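You operate a simulated robot arm through the tools that you are given. There is no shell and no other tool. Be economical: measure what you need, move in short steps, check, and stop when the job is done.

You are at the controls of a simulated robot arm. One attempt, no reset.

## Task
On lamp three, set dim to half and tap the buttons under zoom, tint and shape.
Fine: Dim first; the buttons in that order, once each; the other faders stay.

It is judged by the outcome, as a careful person would: the job done as asked, and still so three seconds after it is handed in. It fails if anything else is knocked over, pushed out of place, dropped, spilled or broken.

## Robot
A 6-joint arm with a two-finger parallel gripper, fixed in place. Base frame: the origin is at the foot of the arm, x ahead of it, y to its left, z up; the work surface is at about z = 0.84. Lengths are in m, angles in degrees, forces in N, time in s.
With the tool pointing down near the work surface it reaches from about 0.24 to 0.64 m from the base axis. Its first joint turns from -66.0 to 66.0 degrees. Payload 2.7 kg.
The tool frame sits at the grasp point between the pads (the TCP): z along the fingers, y along the line on which they close. The tips reach 0.023 m beyond it. The gripper opens to 0.094 m. The fingers are 0.038 m wide and 0.01 m thick; the gripper's body (0.054 by 0.096 m) begins 0.039 m behind the TCP.
Orientation is told as [roll, pitch, yaw] about the base's x, y, z axes, in that order, counted from this pose: with the fingers straight down and closing along the base's y, the tool's x points along the base's -x, its y along +y and its z along -z.

## Interface
- The arm moves only by the tool move_arm. Its argument "steps" is a list of rows, each a list of 3 entries, a list of its own where there are three numbers: the opening in per cent of the stroke, from 0 (shut) to 100 (fully open), then the shift along the tool's x, y, z in cm, then the turn, a rotation vector about the tool's x, y, z in degrees. In form: [[claw, [x, y, z], [rx, ry, rz]], ...]. A call has 1 to 20 rows; each row shifts and turns the commanded pose from where the row before left it, along the tool's axes as they then stand. Each row takes 0.2 s and may step no farther than 0.05 m and 8.6 degrees from the row before; otherwise, or with a gripper value out of range, the whole call is refused. Where a pose cannot be reached the arm comes as near as it can. A force on the tool above 40 N (or 10 N above the force at the start of the call, whichever is more), or a blocked arm, ends the call early, and 0.2 s more pass. The fingers move at their own pace (about 0.045 m/s each) and stop on an object; they squeeze with about 34 N. The grip force told is the motor's: it shows also when the fingers shut on nothing. Time passes only in rows, and 0.2 s behind the last, so rows that do not move let the fingers close. The reply holds the time, the measured pose of the TCP, the force on the tool along the base axes, the opening and the grip force, in the units named above and with some noise.
- Cameras (640 x 400 px; columns grow to the right, rows downward): "scene" is fixed at [0.0924, -0.4693, 1.3912]; the picture's right is [0.41, -0.91, 0.00], its down [-0.64, -0.29, -0.71] and it looks along [0.65, 0.29, -0.70] (base axes); focal length 310 px, centre (320, 200). "wrist" rides on the gripper at [0.087, 0.016, -0.074] in the tool frame; the picture's right is [-0.18, 0.98, 0.00], its down [-0.58, -0.11, -0.81] and it looks along [-0.79, -0.15, 0.59] (tool axes); focal length 243 px, centre (320, 200).
- camera(camera): a new picture of that camera. It takes no simulated time.
- measure_at(camera, pixels): for up to 12 pixels [column, row] of the newest picture of that camera ("zoom" is the newest enlarged one), the place [x, y, z] in the base frame of the surface seen there, good to about 0.003 m. It takes no simulated time.
- close_up(camera, box): a new picture of the part [left, top, right, bottom] of that camera's present view, enlarged. It takes no simulated time.
- job_done(): hands the job in; it is judged then, once.

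Keep the steps short. Do not move on a guess: measure, check each grasp and each placing, and mend mistakes. In all there are 80 turns and 46 pictures (those below and enlarged ones count). Leave the gripper open and the arm clear of the work at the hand-in unless told otherwise, and finish with a single line.

The tools are called after "Call:" by a JSON object that holds its "op" and its "data". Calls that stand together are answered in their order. move_arm: Moves the arm, as the interface text tells. Its arguments: {"type":"object","properties":{"steps":{"type":"array"}},"required":["steps"]} The other tools are called the same way: camera (camera) takes a picture; measure_at (camera, pixels) gives the place of the surface under pixels of a picture; close_up (camera, box) takes an enlarged picture of a part of a camera's view; job_done () hands the job in.

At the start:

```text
t: 0.0
tool_pos: [0.4598, -0.097, 1.0448]
tcp_rot: [-0.1, 0.0, 0.0]
contact_force: [0.4, -0.3, 0.0]
opening: 0.094
grip_force: 0.0
```

scene: 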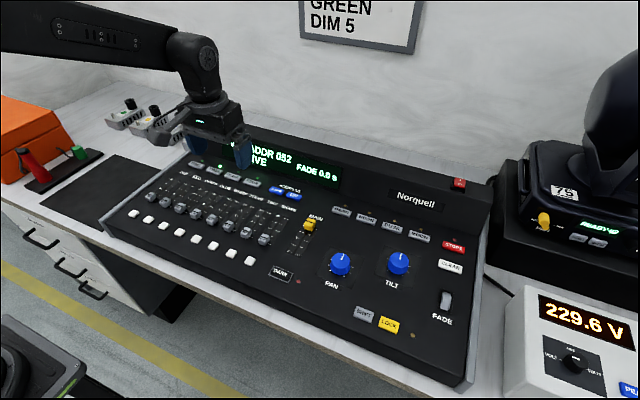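
wrist: 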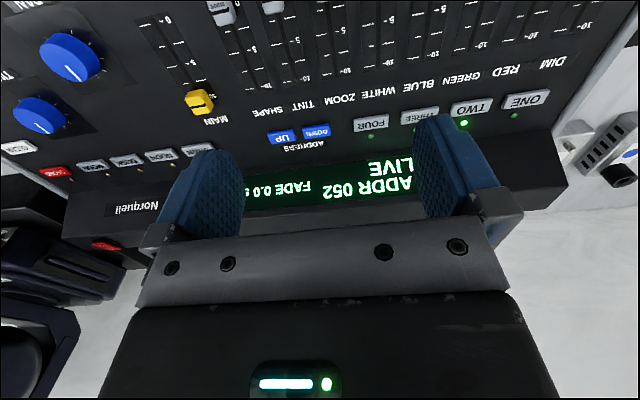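

The console shows ADDR 052, LIVE, and the LED by TWO is lit. I'll enlarge the fader area and the display before moving.

Call:
{"op": "close_up", "data": {"camera": "scene", "box": [100, 130, 340, 280]}}

Call:
{"op": "close_up", "data": {"camera": "wrist", "box": [200, 0, 600, 230]}}

Call:
{"op": "close_up", "data": {"camera": "scene", "box": [260, 170, 500, 340]}}

```text
2.67 times, centred on (220, 205) of scene
```

zoom: 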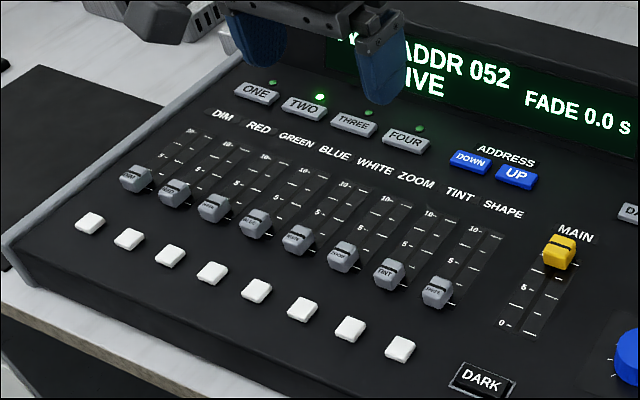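

```text
1.60 times, centred on (400, 115) of wrist
```

zoom: 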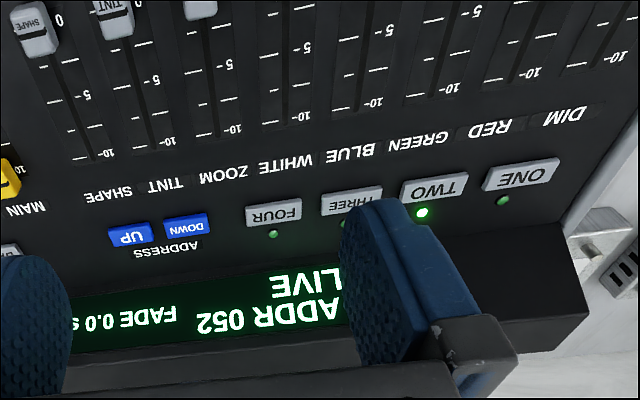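

```text
2.35 times, centred on (380, 255) of scene
```

zoom: 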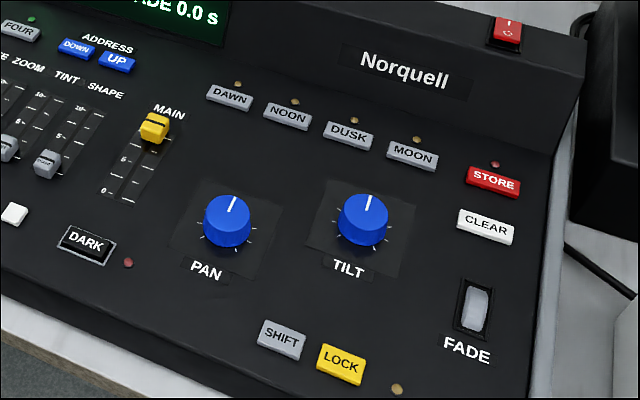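

Labels left to right are DIM, RED, GREEN, BLUE, WHITE, ZOOM, TINT, SHAPE, each with a fader and a white button. TWO is selected, so THREE has to be pressed first. I'll measure THREE, the knobs, the white buttons and the panel, and take a tighter view of the DIM track.

Call:
{"op": "measure_at", "data": {"camera": "scene", "pixels": [[232, 176.5], [252, 183], [213.6, 170], [150.6, 196], [165, 202], [133.4, 213.6], [148.5, 219.5], [212.9, 245.5], [230.5, 253], [250, 260], [140, 240], [262, 205]]}}

Call:
{"op": "close_up", "data": {"camera": "scene", "box": [130, 160, 210, 210]}}

```text
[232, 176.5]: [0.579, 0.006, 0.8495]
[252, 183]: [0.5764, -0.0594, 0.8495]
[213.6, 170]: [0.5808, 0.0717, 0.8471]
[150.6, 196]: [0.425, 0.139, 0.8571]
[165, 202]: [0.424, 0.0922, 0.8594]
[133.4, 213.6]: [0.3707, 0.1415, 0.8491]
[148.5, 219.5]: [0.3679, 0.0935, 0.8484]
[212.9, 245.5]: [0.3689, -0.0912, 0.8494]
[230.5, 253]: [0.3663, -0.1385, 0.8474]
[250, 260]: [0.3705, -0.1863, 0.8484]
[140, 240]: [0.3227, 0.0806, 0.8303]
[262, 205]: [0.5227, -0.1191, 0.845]
```

```text
8.00 times, centred on (170, 185) of scene
```

zoom: 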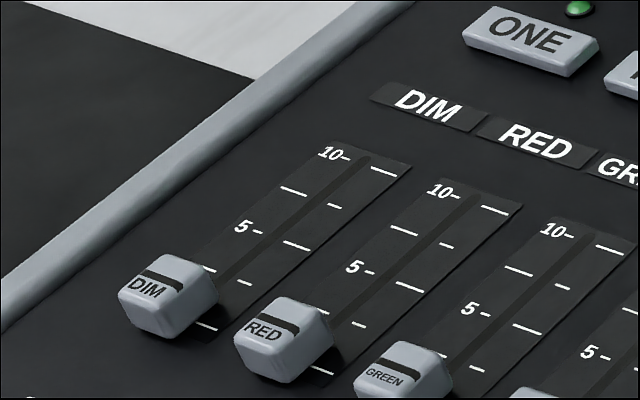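

I'll measure the DIM scale marks in the zoom: 10 at (383,171), 5 at (297,245), 0 at (205,325), along with the knob's top and stem and the THREE key area.

Call:
{"op": "measure_at", "data": {"camera": "zoom", "pixels": [[345, 159], [383, 171], [258, 232], [297, 245], [205, 325], [364, 166], [278, 240], [160, 275], [205, 267], [185, 255], [150, 320], [545, 130]]}}

```text
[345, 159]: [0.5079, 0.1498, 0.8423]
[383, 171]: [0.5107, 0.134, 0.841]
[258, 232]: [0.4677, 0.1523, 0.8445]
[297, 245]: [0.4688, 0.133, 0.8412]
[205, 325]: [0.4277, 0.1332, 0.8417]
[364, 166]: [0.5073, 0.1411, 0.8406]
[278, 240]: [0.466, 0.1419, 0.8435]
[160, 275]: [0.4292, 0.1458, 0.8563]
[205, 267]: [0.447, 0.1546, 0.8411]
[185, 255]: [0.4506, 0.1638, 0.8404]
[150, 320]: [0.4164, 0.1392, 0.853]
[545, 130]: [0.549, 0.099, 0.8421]
```

DIM scale: 0 is at x≈0.427, 5 at x≈0.468, 10 at x≈0.509, and the slot is at y≈0.1415. Next I'll check the extents of the THREE key, its LED, and the display housing height for clearance.

Call:
{"op": "close_up", "data": {"camera": "scene", "box": [200, 140, 296, 200]}}

```text
6.67 times, centred on (248, 170) of scene
```

zoom: 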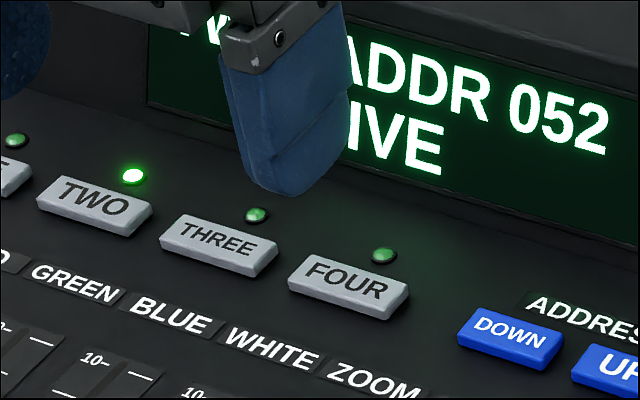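

Call:
{"op": "measure_at", "data": {"camera": "zoom", "pixels": [[219, 238], [185, 220], [276, 243], [225, 262], [256, 215], [332, 260], [420, 200], [470, 30], [440, 170], [125, 205], [348, 282], [255, 275]]}}

```text
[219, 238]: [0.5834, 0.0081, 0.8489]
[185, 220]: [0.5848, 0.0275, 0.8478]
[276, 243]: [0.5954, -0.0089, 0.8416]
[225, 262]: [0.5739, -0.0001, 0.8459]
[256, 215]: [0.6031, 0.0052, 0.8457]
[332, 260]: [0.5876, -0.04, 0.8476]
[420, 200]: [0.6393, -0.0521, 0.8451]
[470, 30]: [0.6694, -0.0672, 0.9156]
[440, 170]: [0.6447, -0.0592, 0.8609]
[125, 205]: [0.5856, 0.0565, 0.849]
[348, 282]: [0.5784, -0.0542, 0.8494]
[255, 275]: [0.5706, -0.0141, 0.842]
```

THREE's top is at about (0.581, 0.008, 0.849), and the LED behind it is at x≈0.603. I'll shut the gripper and move above THREE, aiming at x=0.576 so the fingertips clear the LED.

Call:
{"op": "move_arm", "data": {"steps": [[0, [-2.9, 2.63, 0], [0, 0, 0]], [0, [-2.9, 2.63, 0], [0, 0, 0]], [0, [-2.9, 2.63, 0], [0, 0, 0]], [0, [-2.9, 2.63, 0], [0, 0, 0]], [0, [0, 0, 4], [0, 0, 0]], [0, [0, 0, 4], [0, 0, 0]], [0, [0, 0, 4], [0, 0, 0]], [0, [0, 0, 2.5], [0, 0, 0]], [0, [0, 0, 0], [0, 0, 0]]]}}

```text
t: 2.0
tool_pos: [0.575, 0.0058, 0.901]
tcp_rot: [0.0, 0.0, -0.1]
contact_force: [0.7, -0.8, 0.6]
opening: 0.0
grip_force: 33.7
```

The TCP is at z=0.901, so the tip is at about 0.878, roughly 29 mm above the key. I'll lower 2.5 cm and check the view.

Call:
{"op": "move_arm", "data": {"steps": [[0, [0, -0.0, 1.5], [0, 0, 0]], [0, [0, 0.1, 0.8], [0, 0, 0]], [0, [0, 0, 0], [0, 0, 0]]]}}

Call:
{"op": "close_up", "data": {"camera": "scene", "box": [184, 130, 296, 200]}}

```text
t: 2.8
tool_pos: [0.5745, 0.0082, 0.8779]
tcp_rot: [0.0, 0.0, 0.0]
contact_force: [-0.7, 0.1, 0.3]
opening: 0.0002
grip_force: 33.8
```

```text
5.71 times, centred on (240, 165) of scene
```

zoom: 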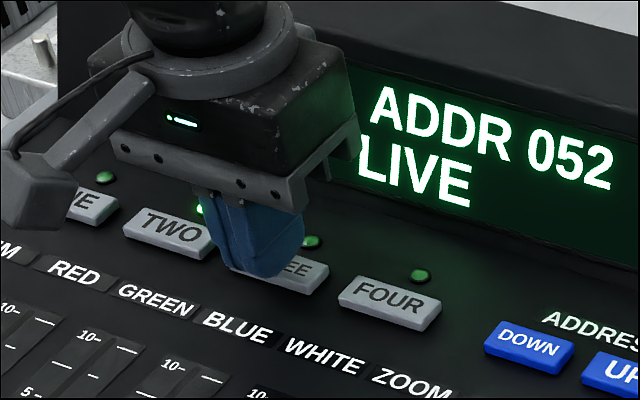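

The tips sit over THREE about 6 mm up. I'll press in small steps and then lift straight off.

Call:
{"op": "move_arm", "data": {"steps": [[0, [0, 0, 0.4], [0, 0, 0]], [0, [0, 0, 0.2], [0, 0, 0]], [0, [0, 0, 0.15], [0, 0, 0]], [0, [0, 0, 0.15], [0, 0, 0]]]}}

Call:
{"op": "close_up", "data": {"camera": "scene", "box": [184, 130, 296, 200]}}

```text
t: 3.8
tool_pos: [0.5758, 0.009, 0.8679]
tcp_rot: [-0.1, -0.1, 0.0]
contact_force: [0.6, -0.5, 1.2]
opening: 0.0002
grip_force: 34.1
```

```text
5.71 times, centred on (240, 165) of scene
```

zoom: 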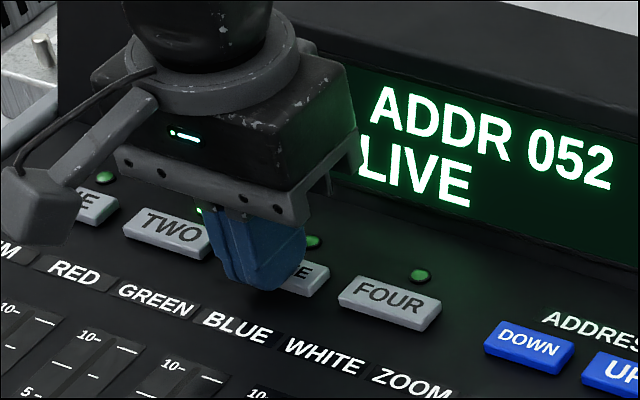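

There's little force yet and THREE's LED is still off. I'll continue in 1 mm steps.

Call:
{"op": "move_arm", "data": {"steps": [[0, [0, 0, 0.1], [0, 0, 0]], [0, [0, 0, 0.1], [0, 0, 0]]]}}

Call:
{"op": "close_up", "data": {"camera": "scene", "box": [184, 130, 296, 200]}}

```text
t: 4.4
tool_pos: [0.5749, 0.0102, 0.8665]
tcp_rot: [0.0, 0.0, 0.0]
contact_force: [-0.7, 3.0, 3.0]
opening: 0.0001
grip_force: 33.9
```

```text
5.71 times, centred on (240, 165) of scene
```

zoom: 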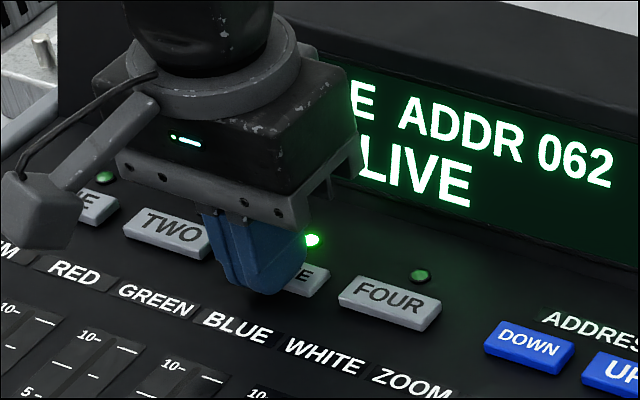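

Display reads ADDR 062 and THREE's LED is lit. I'll lift off, move above the DIM knob (0.427, 0.1415), and open to about 38 mm.

Call:
{"op": "move_arm", "data": {"steps": [[0, [0, 0, -2], [0, 0, 0]], [0, [0, 0, -3], [0, 0, 0]], [0, [0, 0, -2], [0, 0, 0]], [40, [3.7, 3.3, 0], [0, 0, 0]], [40, [3.7, 3.3, 0], [0, 0, 0]], [40, [3.7, 3.3, 0], [0, 0, 0]], [40, [3.7, 3.3, 0], [0, 0, 0]], [40, [0, 0, 2], [0, 0, 0]], [40, [0, 0, 0], [0, 0, 0]]]}}

Call:
{"op": "camera", "data": {"camera": "scene"}}

Call:
{"op": "camera", "data": {"camera": "wrist"}}

```text
t: 6.4
tool_pos: [0.4266, 0.1395, 0.916]
tcp_rot: [0.1, 0.0, 0.0]
contact_force: [-0.3, 0.1, -0.2]
opening: 0.0374
grip_force: 0.0
```

```text
35 pictures are left
```

scene: 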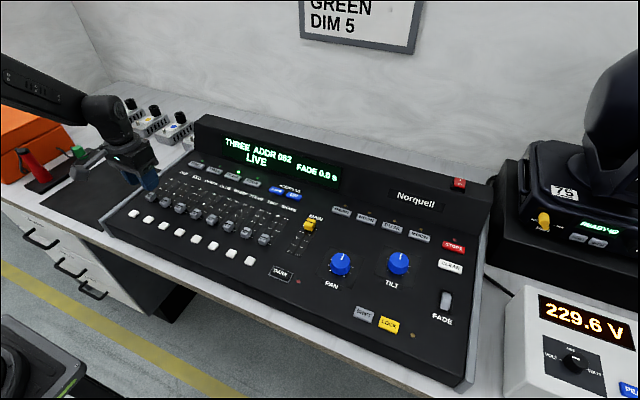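

```text
34 pictures are left
```

wrist: 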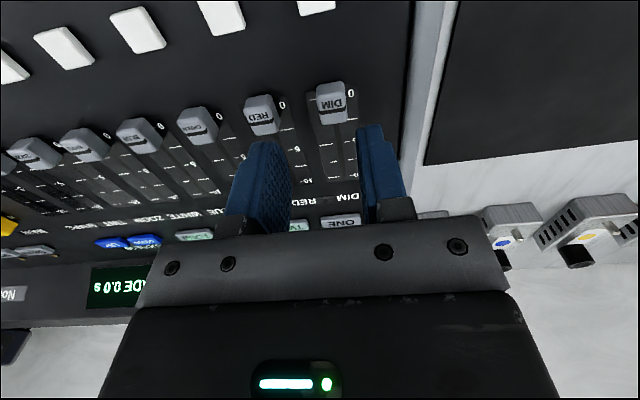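

The view is clear. I'll use the wrist picture to check the position of the DIM knob at (332,103) and its edges, plus the RED knob's near edge.

Call:
{"op": "measure_at", "data": {"camera": "wrist", "pixels": [[332, 103], [319, 103], [345, 102], [333, 86], [333, 118], [278, 112], [262, 115], [336, 150]]}}

```text
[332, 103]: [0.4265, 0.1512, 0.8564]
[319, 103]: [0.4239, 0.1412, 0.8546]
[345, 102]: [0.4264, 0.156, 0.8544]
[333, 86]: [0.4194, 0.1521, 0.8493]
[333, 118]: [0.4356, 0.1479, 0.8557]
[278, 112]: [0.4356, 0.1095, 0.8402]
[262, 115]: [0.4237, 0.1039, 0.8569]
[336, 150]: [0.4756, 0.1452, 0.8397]
```

Wrist puts the knob at y≈0.149, scene at y≈0.142, so I'll aim for 0.146. I'll lower until the tips are just above the knob top and look again.

Call:
{"op": "move_arm", "data": {"steps": [[40, [0, 0.6, 1.5], [0, 0, 0]], [40, [0, 0, 1.2], [0, 0, 0]], [40, [0, 0, 0], [0, 0, 0]]]}}

Call:
{"op": "camera", "data": {"camera": "wrist"}}

Call:
{"op": "close_up", "data": {"camera": "scene", "box": [114, 150, 210, 210]}}

```text
t: 7.2
tool_pos: [0.4282, 0.1468, 0.8883]
tcp_rot: [0.0, 0.0, 0.0]
contact_force: [0.6, -0.3, -0.5]
opening: 0.0377
grip_force: 0.0
```

```text
33 pictures are left
```

wrist: 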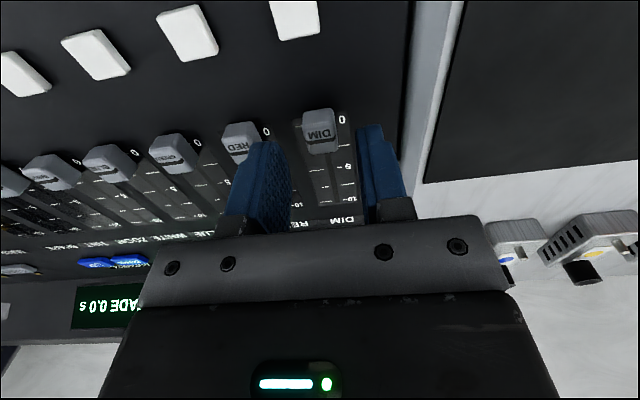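

```text
6.67 times, centred on (162, 180) of scene
```

zoom: 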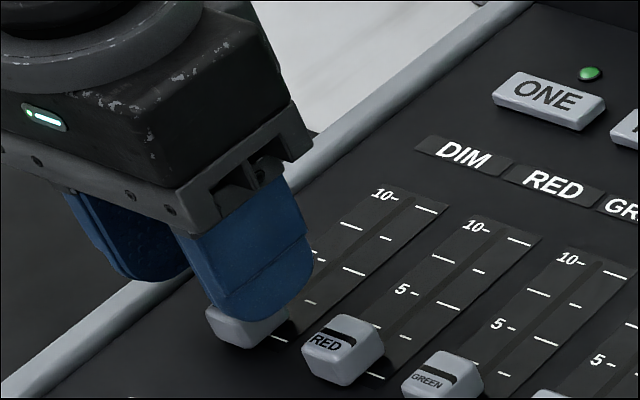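

From the wrist geometry, a point directly below the TCP falls at column 320, row ~140, and the knob is at (320,130). So the knob is centred between the fingers. I'll lower 1.8 cm and watch the force.

Call:
{"op": "move_arm", "data": {"steps": [[40, [0.1, 0, 0.6], [0, 0, 0]], [40, [0, 0, 0.6], [0, 0, 0]], [40, [0, 0, 0.6], [0, 0, 0]], [40, [0, 0, 0], [0, 0, 0]]]}}

Call:
{"op": "camera", "data": {"camera": "wrist"}}

```text
t: 8.2
tool_pos: [0.4268, 0.1466, 0.8712]
tcp_rot: [0.0, 0.0, 0.0]
contact_force: [-0.9, 1.0, 0.2]
opening: 0.0375
grip_force: 0.0
```

```text
31 pictures are left
```

wrist: 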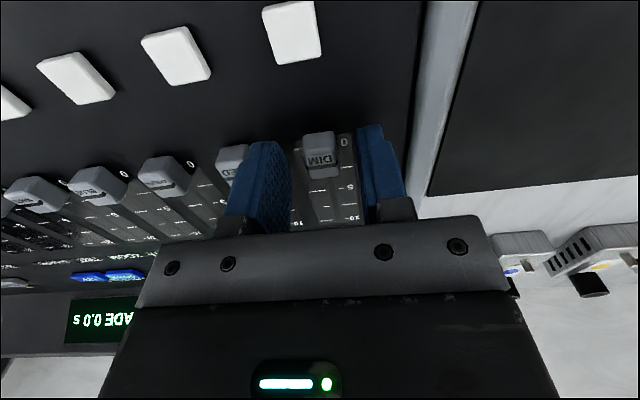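

DIM's knob is between the fingers with no contact force. I'll close on it.

Call:
{"op": "move_arm", "data": {"steps": [[20, [0, 0, 0], [0, 0, 0]], [14, [0, 0, 0], [0, 0, 0]], [14, [0, 0, 0], [0, 0, 0]]]}}

Call:
{"op": "camera", "data": {"camera": "wrist"}}

```text
t: 9.0
tool_pos: [0.4257, 0.1478, 0.8705]
tcp_rot: [-0.1, 0.1, 0.0]
contact_force: [0.2, 2.1, -0.9]
opening: 0.0163
grip_force: 45.0
```

```text
30 pictures are left
```

wrist: 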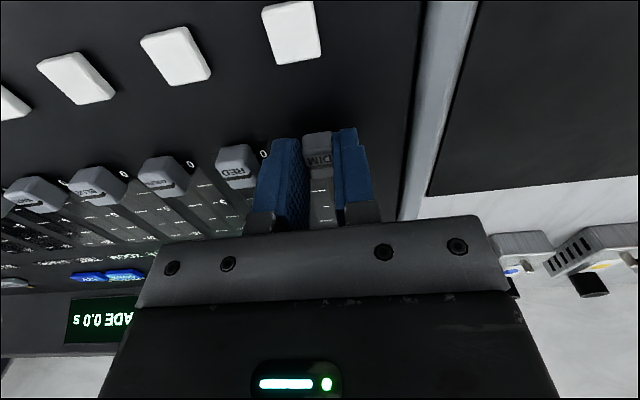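

The knob is held at 16 mm. I'll slide it forward 4.1 cm in x in small steps.

Call:
{"op": "move_arm", "data": {"steps": [[14, [-0.7, 0, 0], [0, 0, 0]], [14, [-0.7, 0, 0], [0, 0, 0]], [14, [-0.7, 0, 0], [0, 0, 0]], [14, [-0.7, 0, 0], [0, 0, 0]], [14, [-0.7, 0, 0], [0, 0, 0]], [14, [-0.6, 0, 0], [0, 0, 0]], [14, [0, 0, 0], [0, 0, 0]]]}}

Call:
{"op": "camera", "data": {"camera": "scene"}}

Call:
{"op": "close_up", "data": {"camera": "scene", "box": [114, 140, 210, 200]}}

```text
t: 10.6
tool_pos: [0.4671, 0.1478, 0.8717]
tcp_rot: [0.1, -0.2, 0.1]
contact_force: [0.1, 4.9, 6.2]
opening: 0.0162
grip_force: 44.7
```

```text
29 pictures are left
```

scene: 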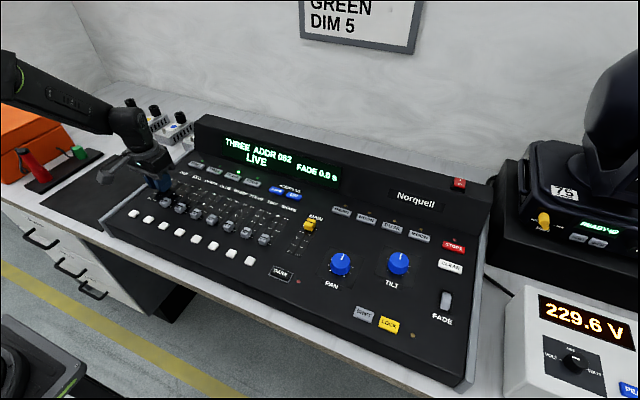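

```text
6.67 times, centred on (162, 170) of scene
```

zoom: 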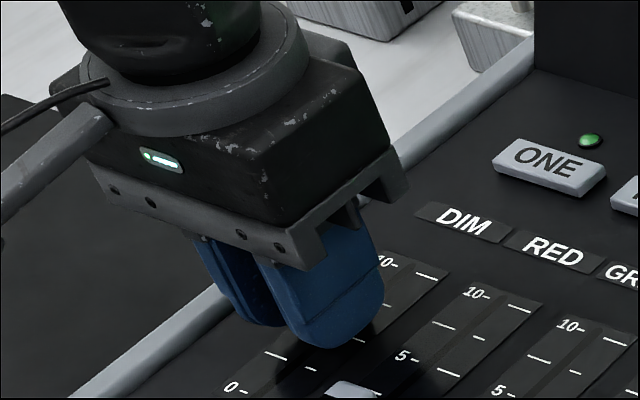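

It moved 4.1 cm. I'll open to 38 mm, lift straight up and look.

Call:
{"op": "move_arm", "data": {"steps": [[38, [0, 0, 0], [0, 0, 0]], [38, [0, 0, 0], [0, 0, 0]], [38, [0, 0, 0], [0, 0, 0]], [38, [0, 0, -2], [0, 0, 0]], [38, [0, 0, -3], [0, 0, 0]], [38, [2, 0, -4], [0, 0, 0]], [38, [4, 0, -3], [0, 0, 0]], [38, [4, 0, 0], [0, 0, 0]], [38, [0, 0, 0], [0, 0, 0]]]}}

Call:
{"op": "close_up", "data": {"camera": "scene", "box": [130, 160, 210, 210]}}

```text
t: 12.6
tool_pos: [0.366, 0.1486, 0.9938]
tcp_rot: [-0.1, 0.0, 0.0]
contact_force: [0.2, 0.1, -0.6]
opening: 0.036
grip_force: 0.0
```

```text
8.00 times, centred on (170, 185) of scene
```

zoom: 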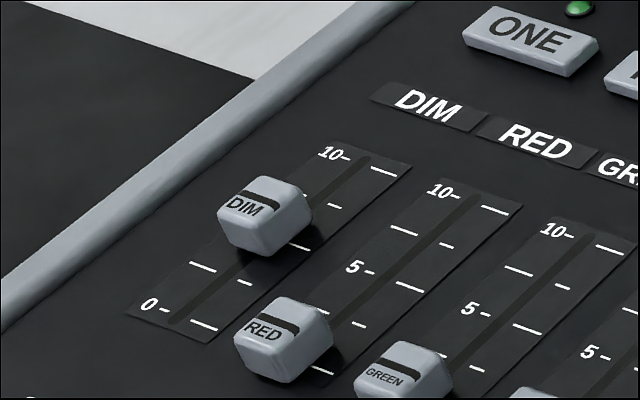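

DIM sits near the 5 line. I'll check it exactly with a wrist close-up and measurements.

Call:
{"op": "measure_at", "data": {"camera": "zoom", "pixels": [[262, 197], [263, 190], [285, 203], [243, 190], [300, 245], [278, 322], [280, 312], [300, 327], [257, 315], [205, 325]]}}

Call:
{"op": "camera", "data": {"camera": "wrist"}}

```text
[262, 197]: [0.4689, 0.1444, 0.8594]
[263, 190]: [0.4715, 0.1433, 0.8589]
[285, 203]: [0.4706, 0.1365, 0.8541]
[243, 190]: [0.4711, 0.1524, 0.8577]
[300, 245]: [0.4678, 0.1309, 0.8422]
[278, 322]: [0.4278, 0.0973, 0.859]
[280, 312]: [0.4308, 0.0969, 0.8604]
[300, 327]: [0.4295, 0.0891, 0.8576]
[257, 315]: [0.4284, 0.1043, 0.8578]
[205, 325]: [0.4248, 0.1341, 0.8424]
```

```text
26 pictures are left
```

wrist: 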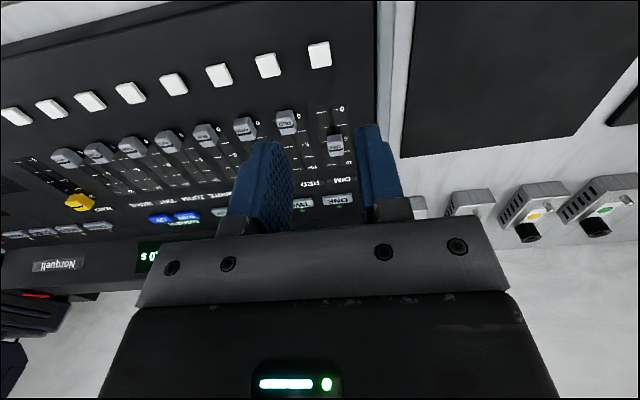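

DIM's bar is at x=0.469 against the 5 line at 0.468, and it's 41 mm from RED at zero, so it's at half. Next I'll shut the gripper and move above the ZOOM button at (0.369, -0.090).

Call:
{"op": "move_arm", "data": {"steps": [[0, [0, -4.77, 0], [0, 0, 0]], [0, [0, -4.77, 0], [0, 0, 0]], [0, [0, -4.77, 0], [0, 0, 0]], [0, [0, -4.77, 0], [0, 0, 0]], [0, [-0.2, -4.77, 0], [0, 0, 0]], [0, [0, 0, 4], [0, 0, 0]], [0, [0, 0, 4], [0, 0, 0]], [0, [0, 0, 2.5], [0, 0, 0]], [0, [0, 0, 0], [0, 0, 0]]]}}

Call:
{"op": "close_up", "data": {"camera": "scene", "box": [150, 200, 294, 290]}}

Call:
{"op": "camera", "data": {"camera": "wrist"}}

```text
t: 14.6
tool_pos: [0.3704, -0.0921, 0.8844]
tcp_rot: [-0.1, 0.0, 0.1]
contact_force: [0.7, 0.4, 0.0]
opening: 0.0
grip_force: 34.0
```

```text
4.44 times, centred on (222, 245) of scene
```

zoom: 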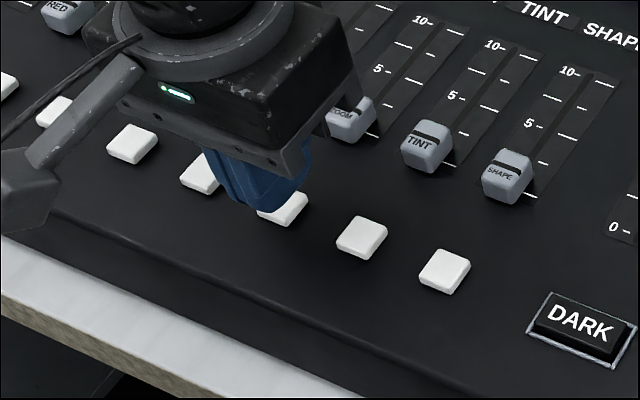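

```text
24 pictures are left
```

wrist: 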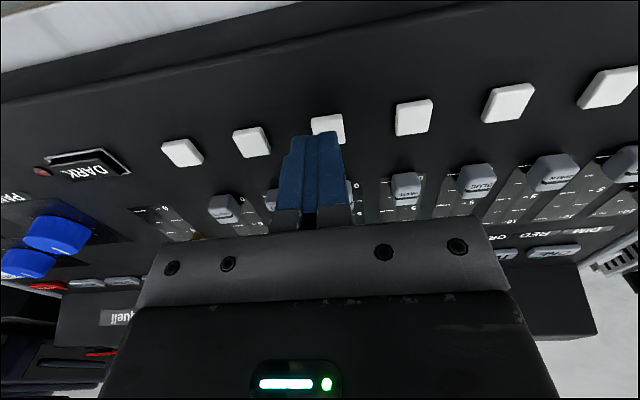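

The button is ~3 mm to +y of the tips (column 327 against 320), so I'll correct that. Then I'll lower to just above contact and press to about the depth that tripped THREE.

Call:
{"op": "move_arm", "data": {"steps": [[0, [0.2, 0.35, 0.5], [0, 0, 0]], [0, [0, 0, 0.5], [0, 0, 0]], [0, [0, 0, 0.4], [0, 0, 0]], [0, [0, 0, 0.2], [0, 0, 0]], [0, [0, 0, 0.15], [0, 0, 0]]]}}

Call:
{"op": "camera", "data": {"camera": "scene"}}

```text
t: 15.8
tool_pos: [0.3667, -0.0888, 0.8691]
tcp_rot: [0.0, 0.0, 0.0]
contact_force: [-0.3, -0.5, 2.0]
opening: 0.0001
grip_force: 34.3
```

```text
23 pictures are left
```

scene: 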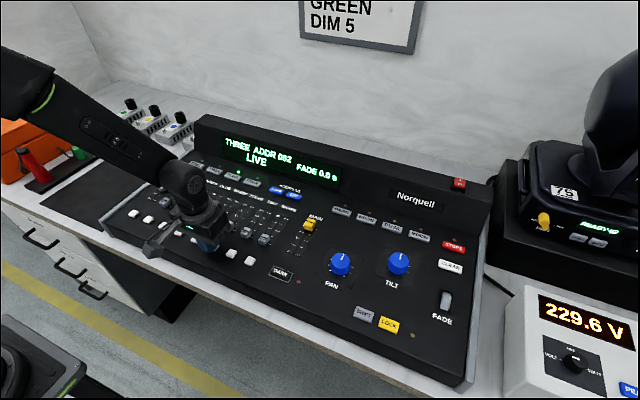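

There's light contact (2 N) and no change on the display. I'll press 2 mm more.

Call:
{"op": "move_arm", "data": {"steps": [[0, [0, 0, 0.1], [0, 0, 0]], [0, [0, 0, 0.1], [0, 0, 0]]]}}

Call:
{"op": "close_up", "data": {"camera": "scene", "box": [180, 120, 340, 220]}}

```text
t: 16.4
tool_pos: [0.367, -0.087, 0.8659]
tcp_rot: [0.0, -0.1, 0.0]
contact_force: [0.2, -2.5, 3.5]
opening: 0.0001
grip_force: 34.3
```

```text
4.00 times, centred on (260, 170) of scene
```

zoom: 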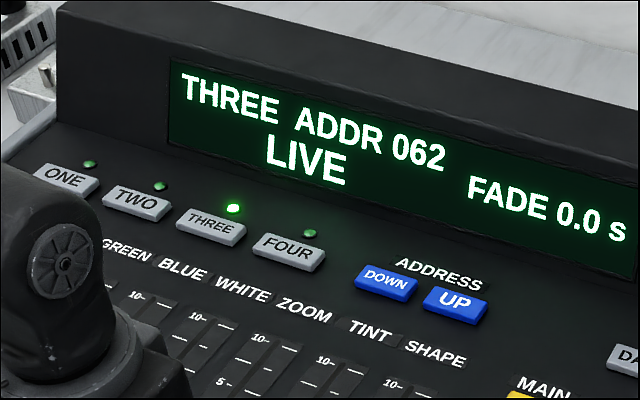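

The display shows no tap cue, so I'll press on in 1 mm steps until the force shows the button has bottomed out. It stays one continuous press.

Call:
{"op": "move_arm", "data": {"steps": [[0, [0, 0, 0.1], [0, 0, 0]]]}}

```text
t: 16.8
tool_pos: [0.3675, -0.0874, 0.8657]
tcp_rot: [0.1, -0.1, 0.0]
contact_force: [-2.7, -3.7, 8.3]
opening: 0.0
grip_force: 33.9
```

The force jumped to 8 N with no further travel, so the button is bottomed. I'll lift off 2.5 cm and check.

Call:
{"op": "move_arm", "data": {"steps": [[0, [0, 0, -1], [0, 0, 0]], [0, [0, 0, -1.5], [0, 0, 0]], [0, [0, 0, 0], [0, 0, 0]]]}}

Call:
{"op": "camera", "data": {"camera": "scene"}}

```text
t: 17.6
tool_pos: [0.3676, -0.0878, 0.891]
tcp_rot: [0.0, 0.1, 0.0]
contact_force: [0.3, -0.4, 1.2]
opening: 0.0003
grip_force: 33.9
```

```text
21 pictures are left
```

scene: 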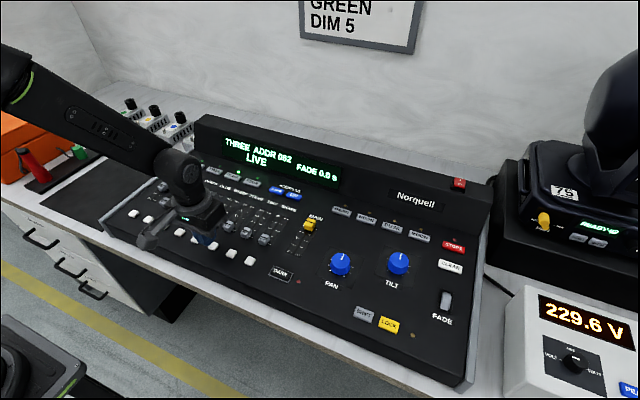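

Released cleanly. Next I'll move 4.75 cm along -y to sit above the TINT button and check alignment with the wrist view.

Call:
{"op": "move_arm", "data": {"steps": [[0, [0, -2.4, 0], [0, 0, 0]], [0, [0, -2.4, 0.6], [0, 0, 0]], [0, [0, 0, 0], [0, 0, 0]]]}}

Call:
{"op": "camera", "data": {"camera": "wrist"}}

```text
t: 18.4
tool_pos: [0.3679, -0.1374, 0.8836]
tcp_rot: [0.0, 0.0, 0.1]
contact_force: [0.2, 0.3, -0.9]
opening: 0.0001
grip_force: 34.3
```

```text
20 pictures are left
```

wrist: 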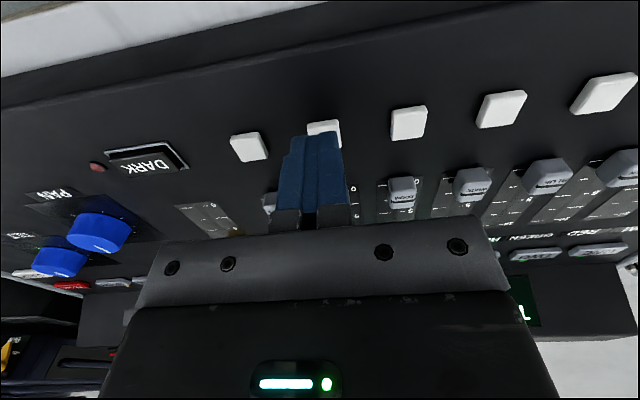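

The tips are over TINT: only SHAPE lies between them and DARK. I'll press in small steps.

Call:
{"op": "move_arm", "data": {"steps": [[0, [0, 0.15, 0.6], [0, 0, 0]], [0, [0, 0, 0.5], [0, 0, 0]], [0, [0, 0, 0.3], [0, 0, 0]], [0, [0, 0, 0.2], [0, 0, 0]], [0, [0, 0, 0.15], [0, 0, 0]], [0, [0, 0, 0.1], [0, 0, 0]]]}}

```text
t: 19.8
tool_pos: [0.3672, -0.1348, 0.8653]
tcp_rot: [-0.1, -0.2, 0.0]
contact_force: [-0.4, -2.3, 10.9]
opening: 0.0002
grip_force: 34.2
```

The force is 10.9 N at z=0.8653, so TINT is bottomed. I'll lift and move 4.75 cm along -y to SHAPE.

Call:
{"op": "move_arm", "data": {"steps": [[0, [0, 0, -1], [0, 0, 0]], [0, [0, 0, -1.5], [0, 0, 0]], [0, [0, -2.4, 0], [0, 0, 0]], [0, [0, -2.4, 0.5], [0, 0, 0]], [0, [0, 0, 0], [0, 0, 0]]]}}

Call:
{"op": "camera", "data": {"camera": "wrist"}}

```text
t: 21.0
tool_pos: [0.368, -0.182, 0.8858]
tcp_rot: [0.0, 0.0, -0.1]
contact_force: [0.2, 0.2, -0.7]
opening: 0.0
grip_force: 34.2
```

```text
19 pictures are left
```

wrist: 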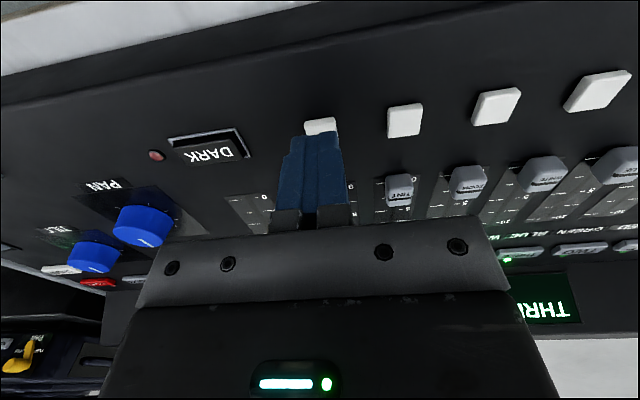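

The tips are over the SHAPE button, the last one before DARK, and it's centred at column 320. I'll press it.

Call:
{"op": "move_arm", "data": {"steps": [[0, [0, 0, 0.7], [0, 0, 0]], [0, [0, 0, 0.5], [0, 0, 0]], [0, [0, 0, 0.4], [0, 0, 0]], [0, [0, 0, 0.2], [0, 0, 0]], [0, [0, 0, 0.15], [0, 0, 0]], [0, [0, 0, 0.1], [0, 0, 0]]]}}

```text
t: 22.4
tool_pos: [0.3668, -0.1831, 0.8655]
tcp_rot: [0.0, 0.1, -0.1]
contact_force: [-3.3, 4.9, 10.9]
opening: 0.0
grip_force: 33.6
```

SHAPE is bottomed at 10.9 N. I'll lift clear, back off, open the gripper and inspect the panel.

Call:
{"op": "move_arm", "data": {"steps": [[0, [0, 0, -1], [0, 0, 0]], [0, [0, 0, -3], [0, 0, 0]], [0, [0, 0, -5], [0, 0, 0]], [50, [0, 0, -5], [0, 0, 0]], [100, [2, 4, -4], [0, 0, 0]], [100, [2, 4.5, 0], [0, 0, 0]], [100, [2, 4.5, 0], [0, 0, 0]], [100, [0, 4.5, 0], [0, 0, 0]], [100, [0, 4.5, 0], [0, 0, 0]], [100, [0, 4.5, 0], [0, 0, 0]], [100, [0, 4.5, 0], [0, 0, 0]], [100, [0, 0, 0], [0, 0, 0]]]}}

Call:
{"op": "camera", "data": {"camera": "scene"}}

Call:
{"op": "close_up", "data": {"camera": "scene", "box": [100, 125, 340, 275]}}

```text
refused: row 5 steps farther than a row can; nothing moved
```

```text
18 pictures are left
```

scene: 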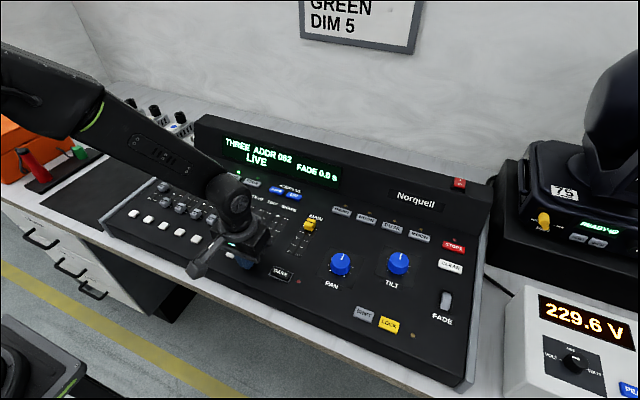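

```text
2.67 times, centred on (220, 200) of scene
```

zoom: 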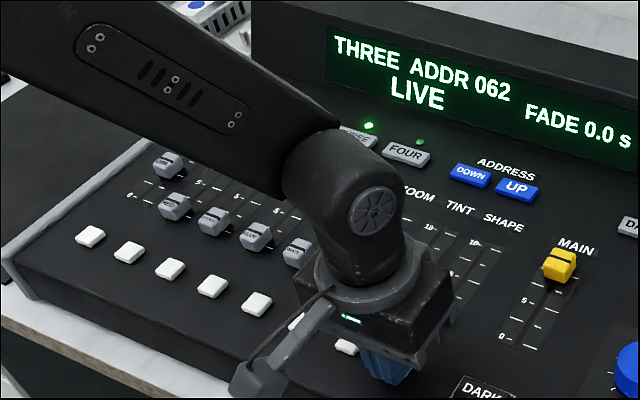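

That call was refused because one row was too long, and nothing moved. I'll repeat it with shorter rows.

Call:
{"op": "move_arm", "data": {"steps": [[0, [0, 0, -1], [0, 0, 0]], [0, [0, 0, -3], [0, 0, 0]], [0, [0, 0, -4.5], [0, 0, 0]], [50, [0, 0, -4.5], [0, 0, 0]], [100, [0, 0, -4.5], [0, 0, 0]], [100, [1, 4.5, 0], [0, 0, 0]], [100, [1, 4.5, 0], [0, 0, 0]], [100, [1, 4.5, 0], [0, 0, 0]], [100, [0, 4.5, 0], [0, 0, 0]], [100, [0, 4.5, 0], [0, 0, 0]], [100, [0, 4.5, 0], [0, 0, 0]], [100, [0, 4.5, 0], [0, 0, 0]], [100, [0, 0, 0], [0, 0, 0]]]}}

Call:
{"op": "camera", "data": {"camera": "scene"}}

Call:
{"op": "close_up", "data": {"camera": "scene", "box": [100, 125, 340, 275]}}

```text
t: 25.2
tool_pos: [0.337, 0.132, 1.0398]
tcp_rot: [-0.1, -0.1, -0.1]
contact_force: [-0.8, 0.3, -0.8]
opening: 0.0942
grip_force: 0.0
```

```text
16 pictures are left
```

scene: 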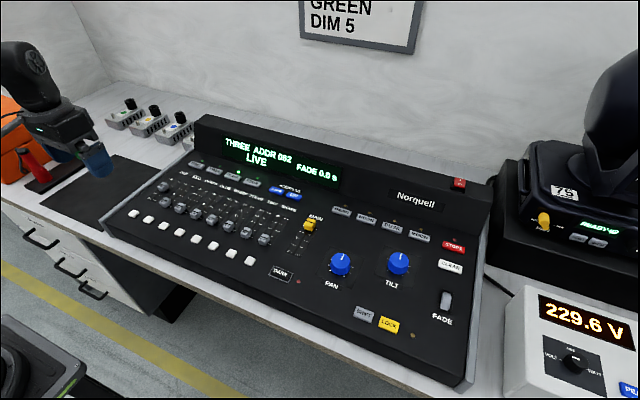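

```text
2.67 times, centred on (220, 200) of scene
```

zoom: 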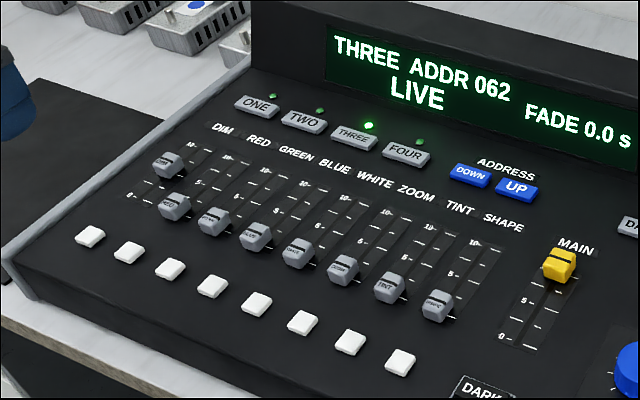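

THREE is selected, DIM is at 5, the other faders are still at zero and all the buttons are back up. The gripper is open and the arm is clear, so I'm handing in.

Call:
{"op": "job_done", "data": {}}

```text
The job is handed in.
```

On lamp three, dim is set to half, then the zoom, tint and shape buttons were pressed once each in that order; the display gives no cue for those taps, so I pressed each until it bottomed out.
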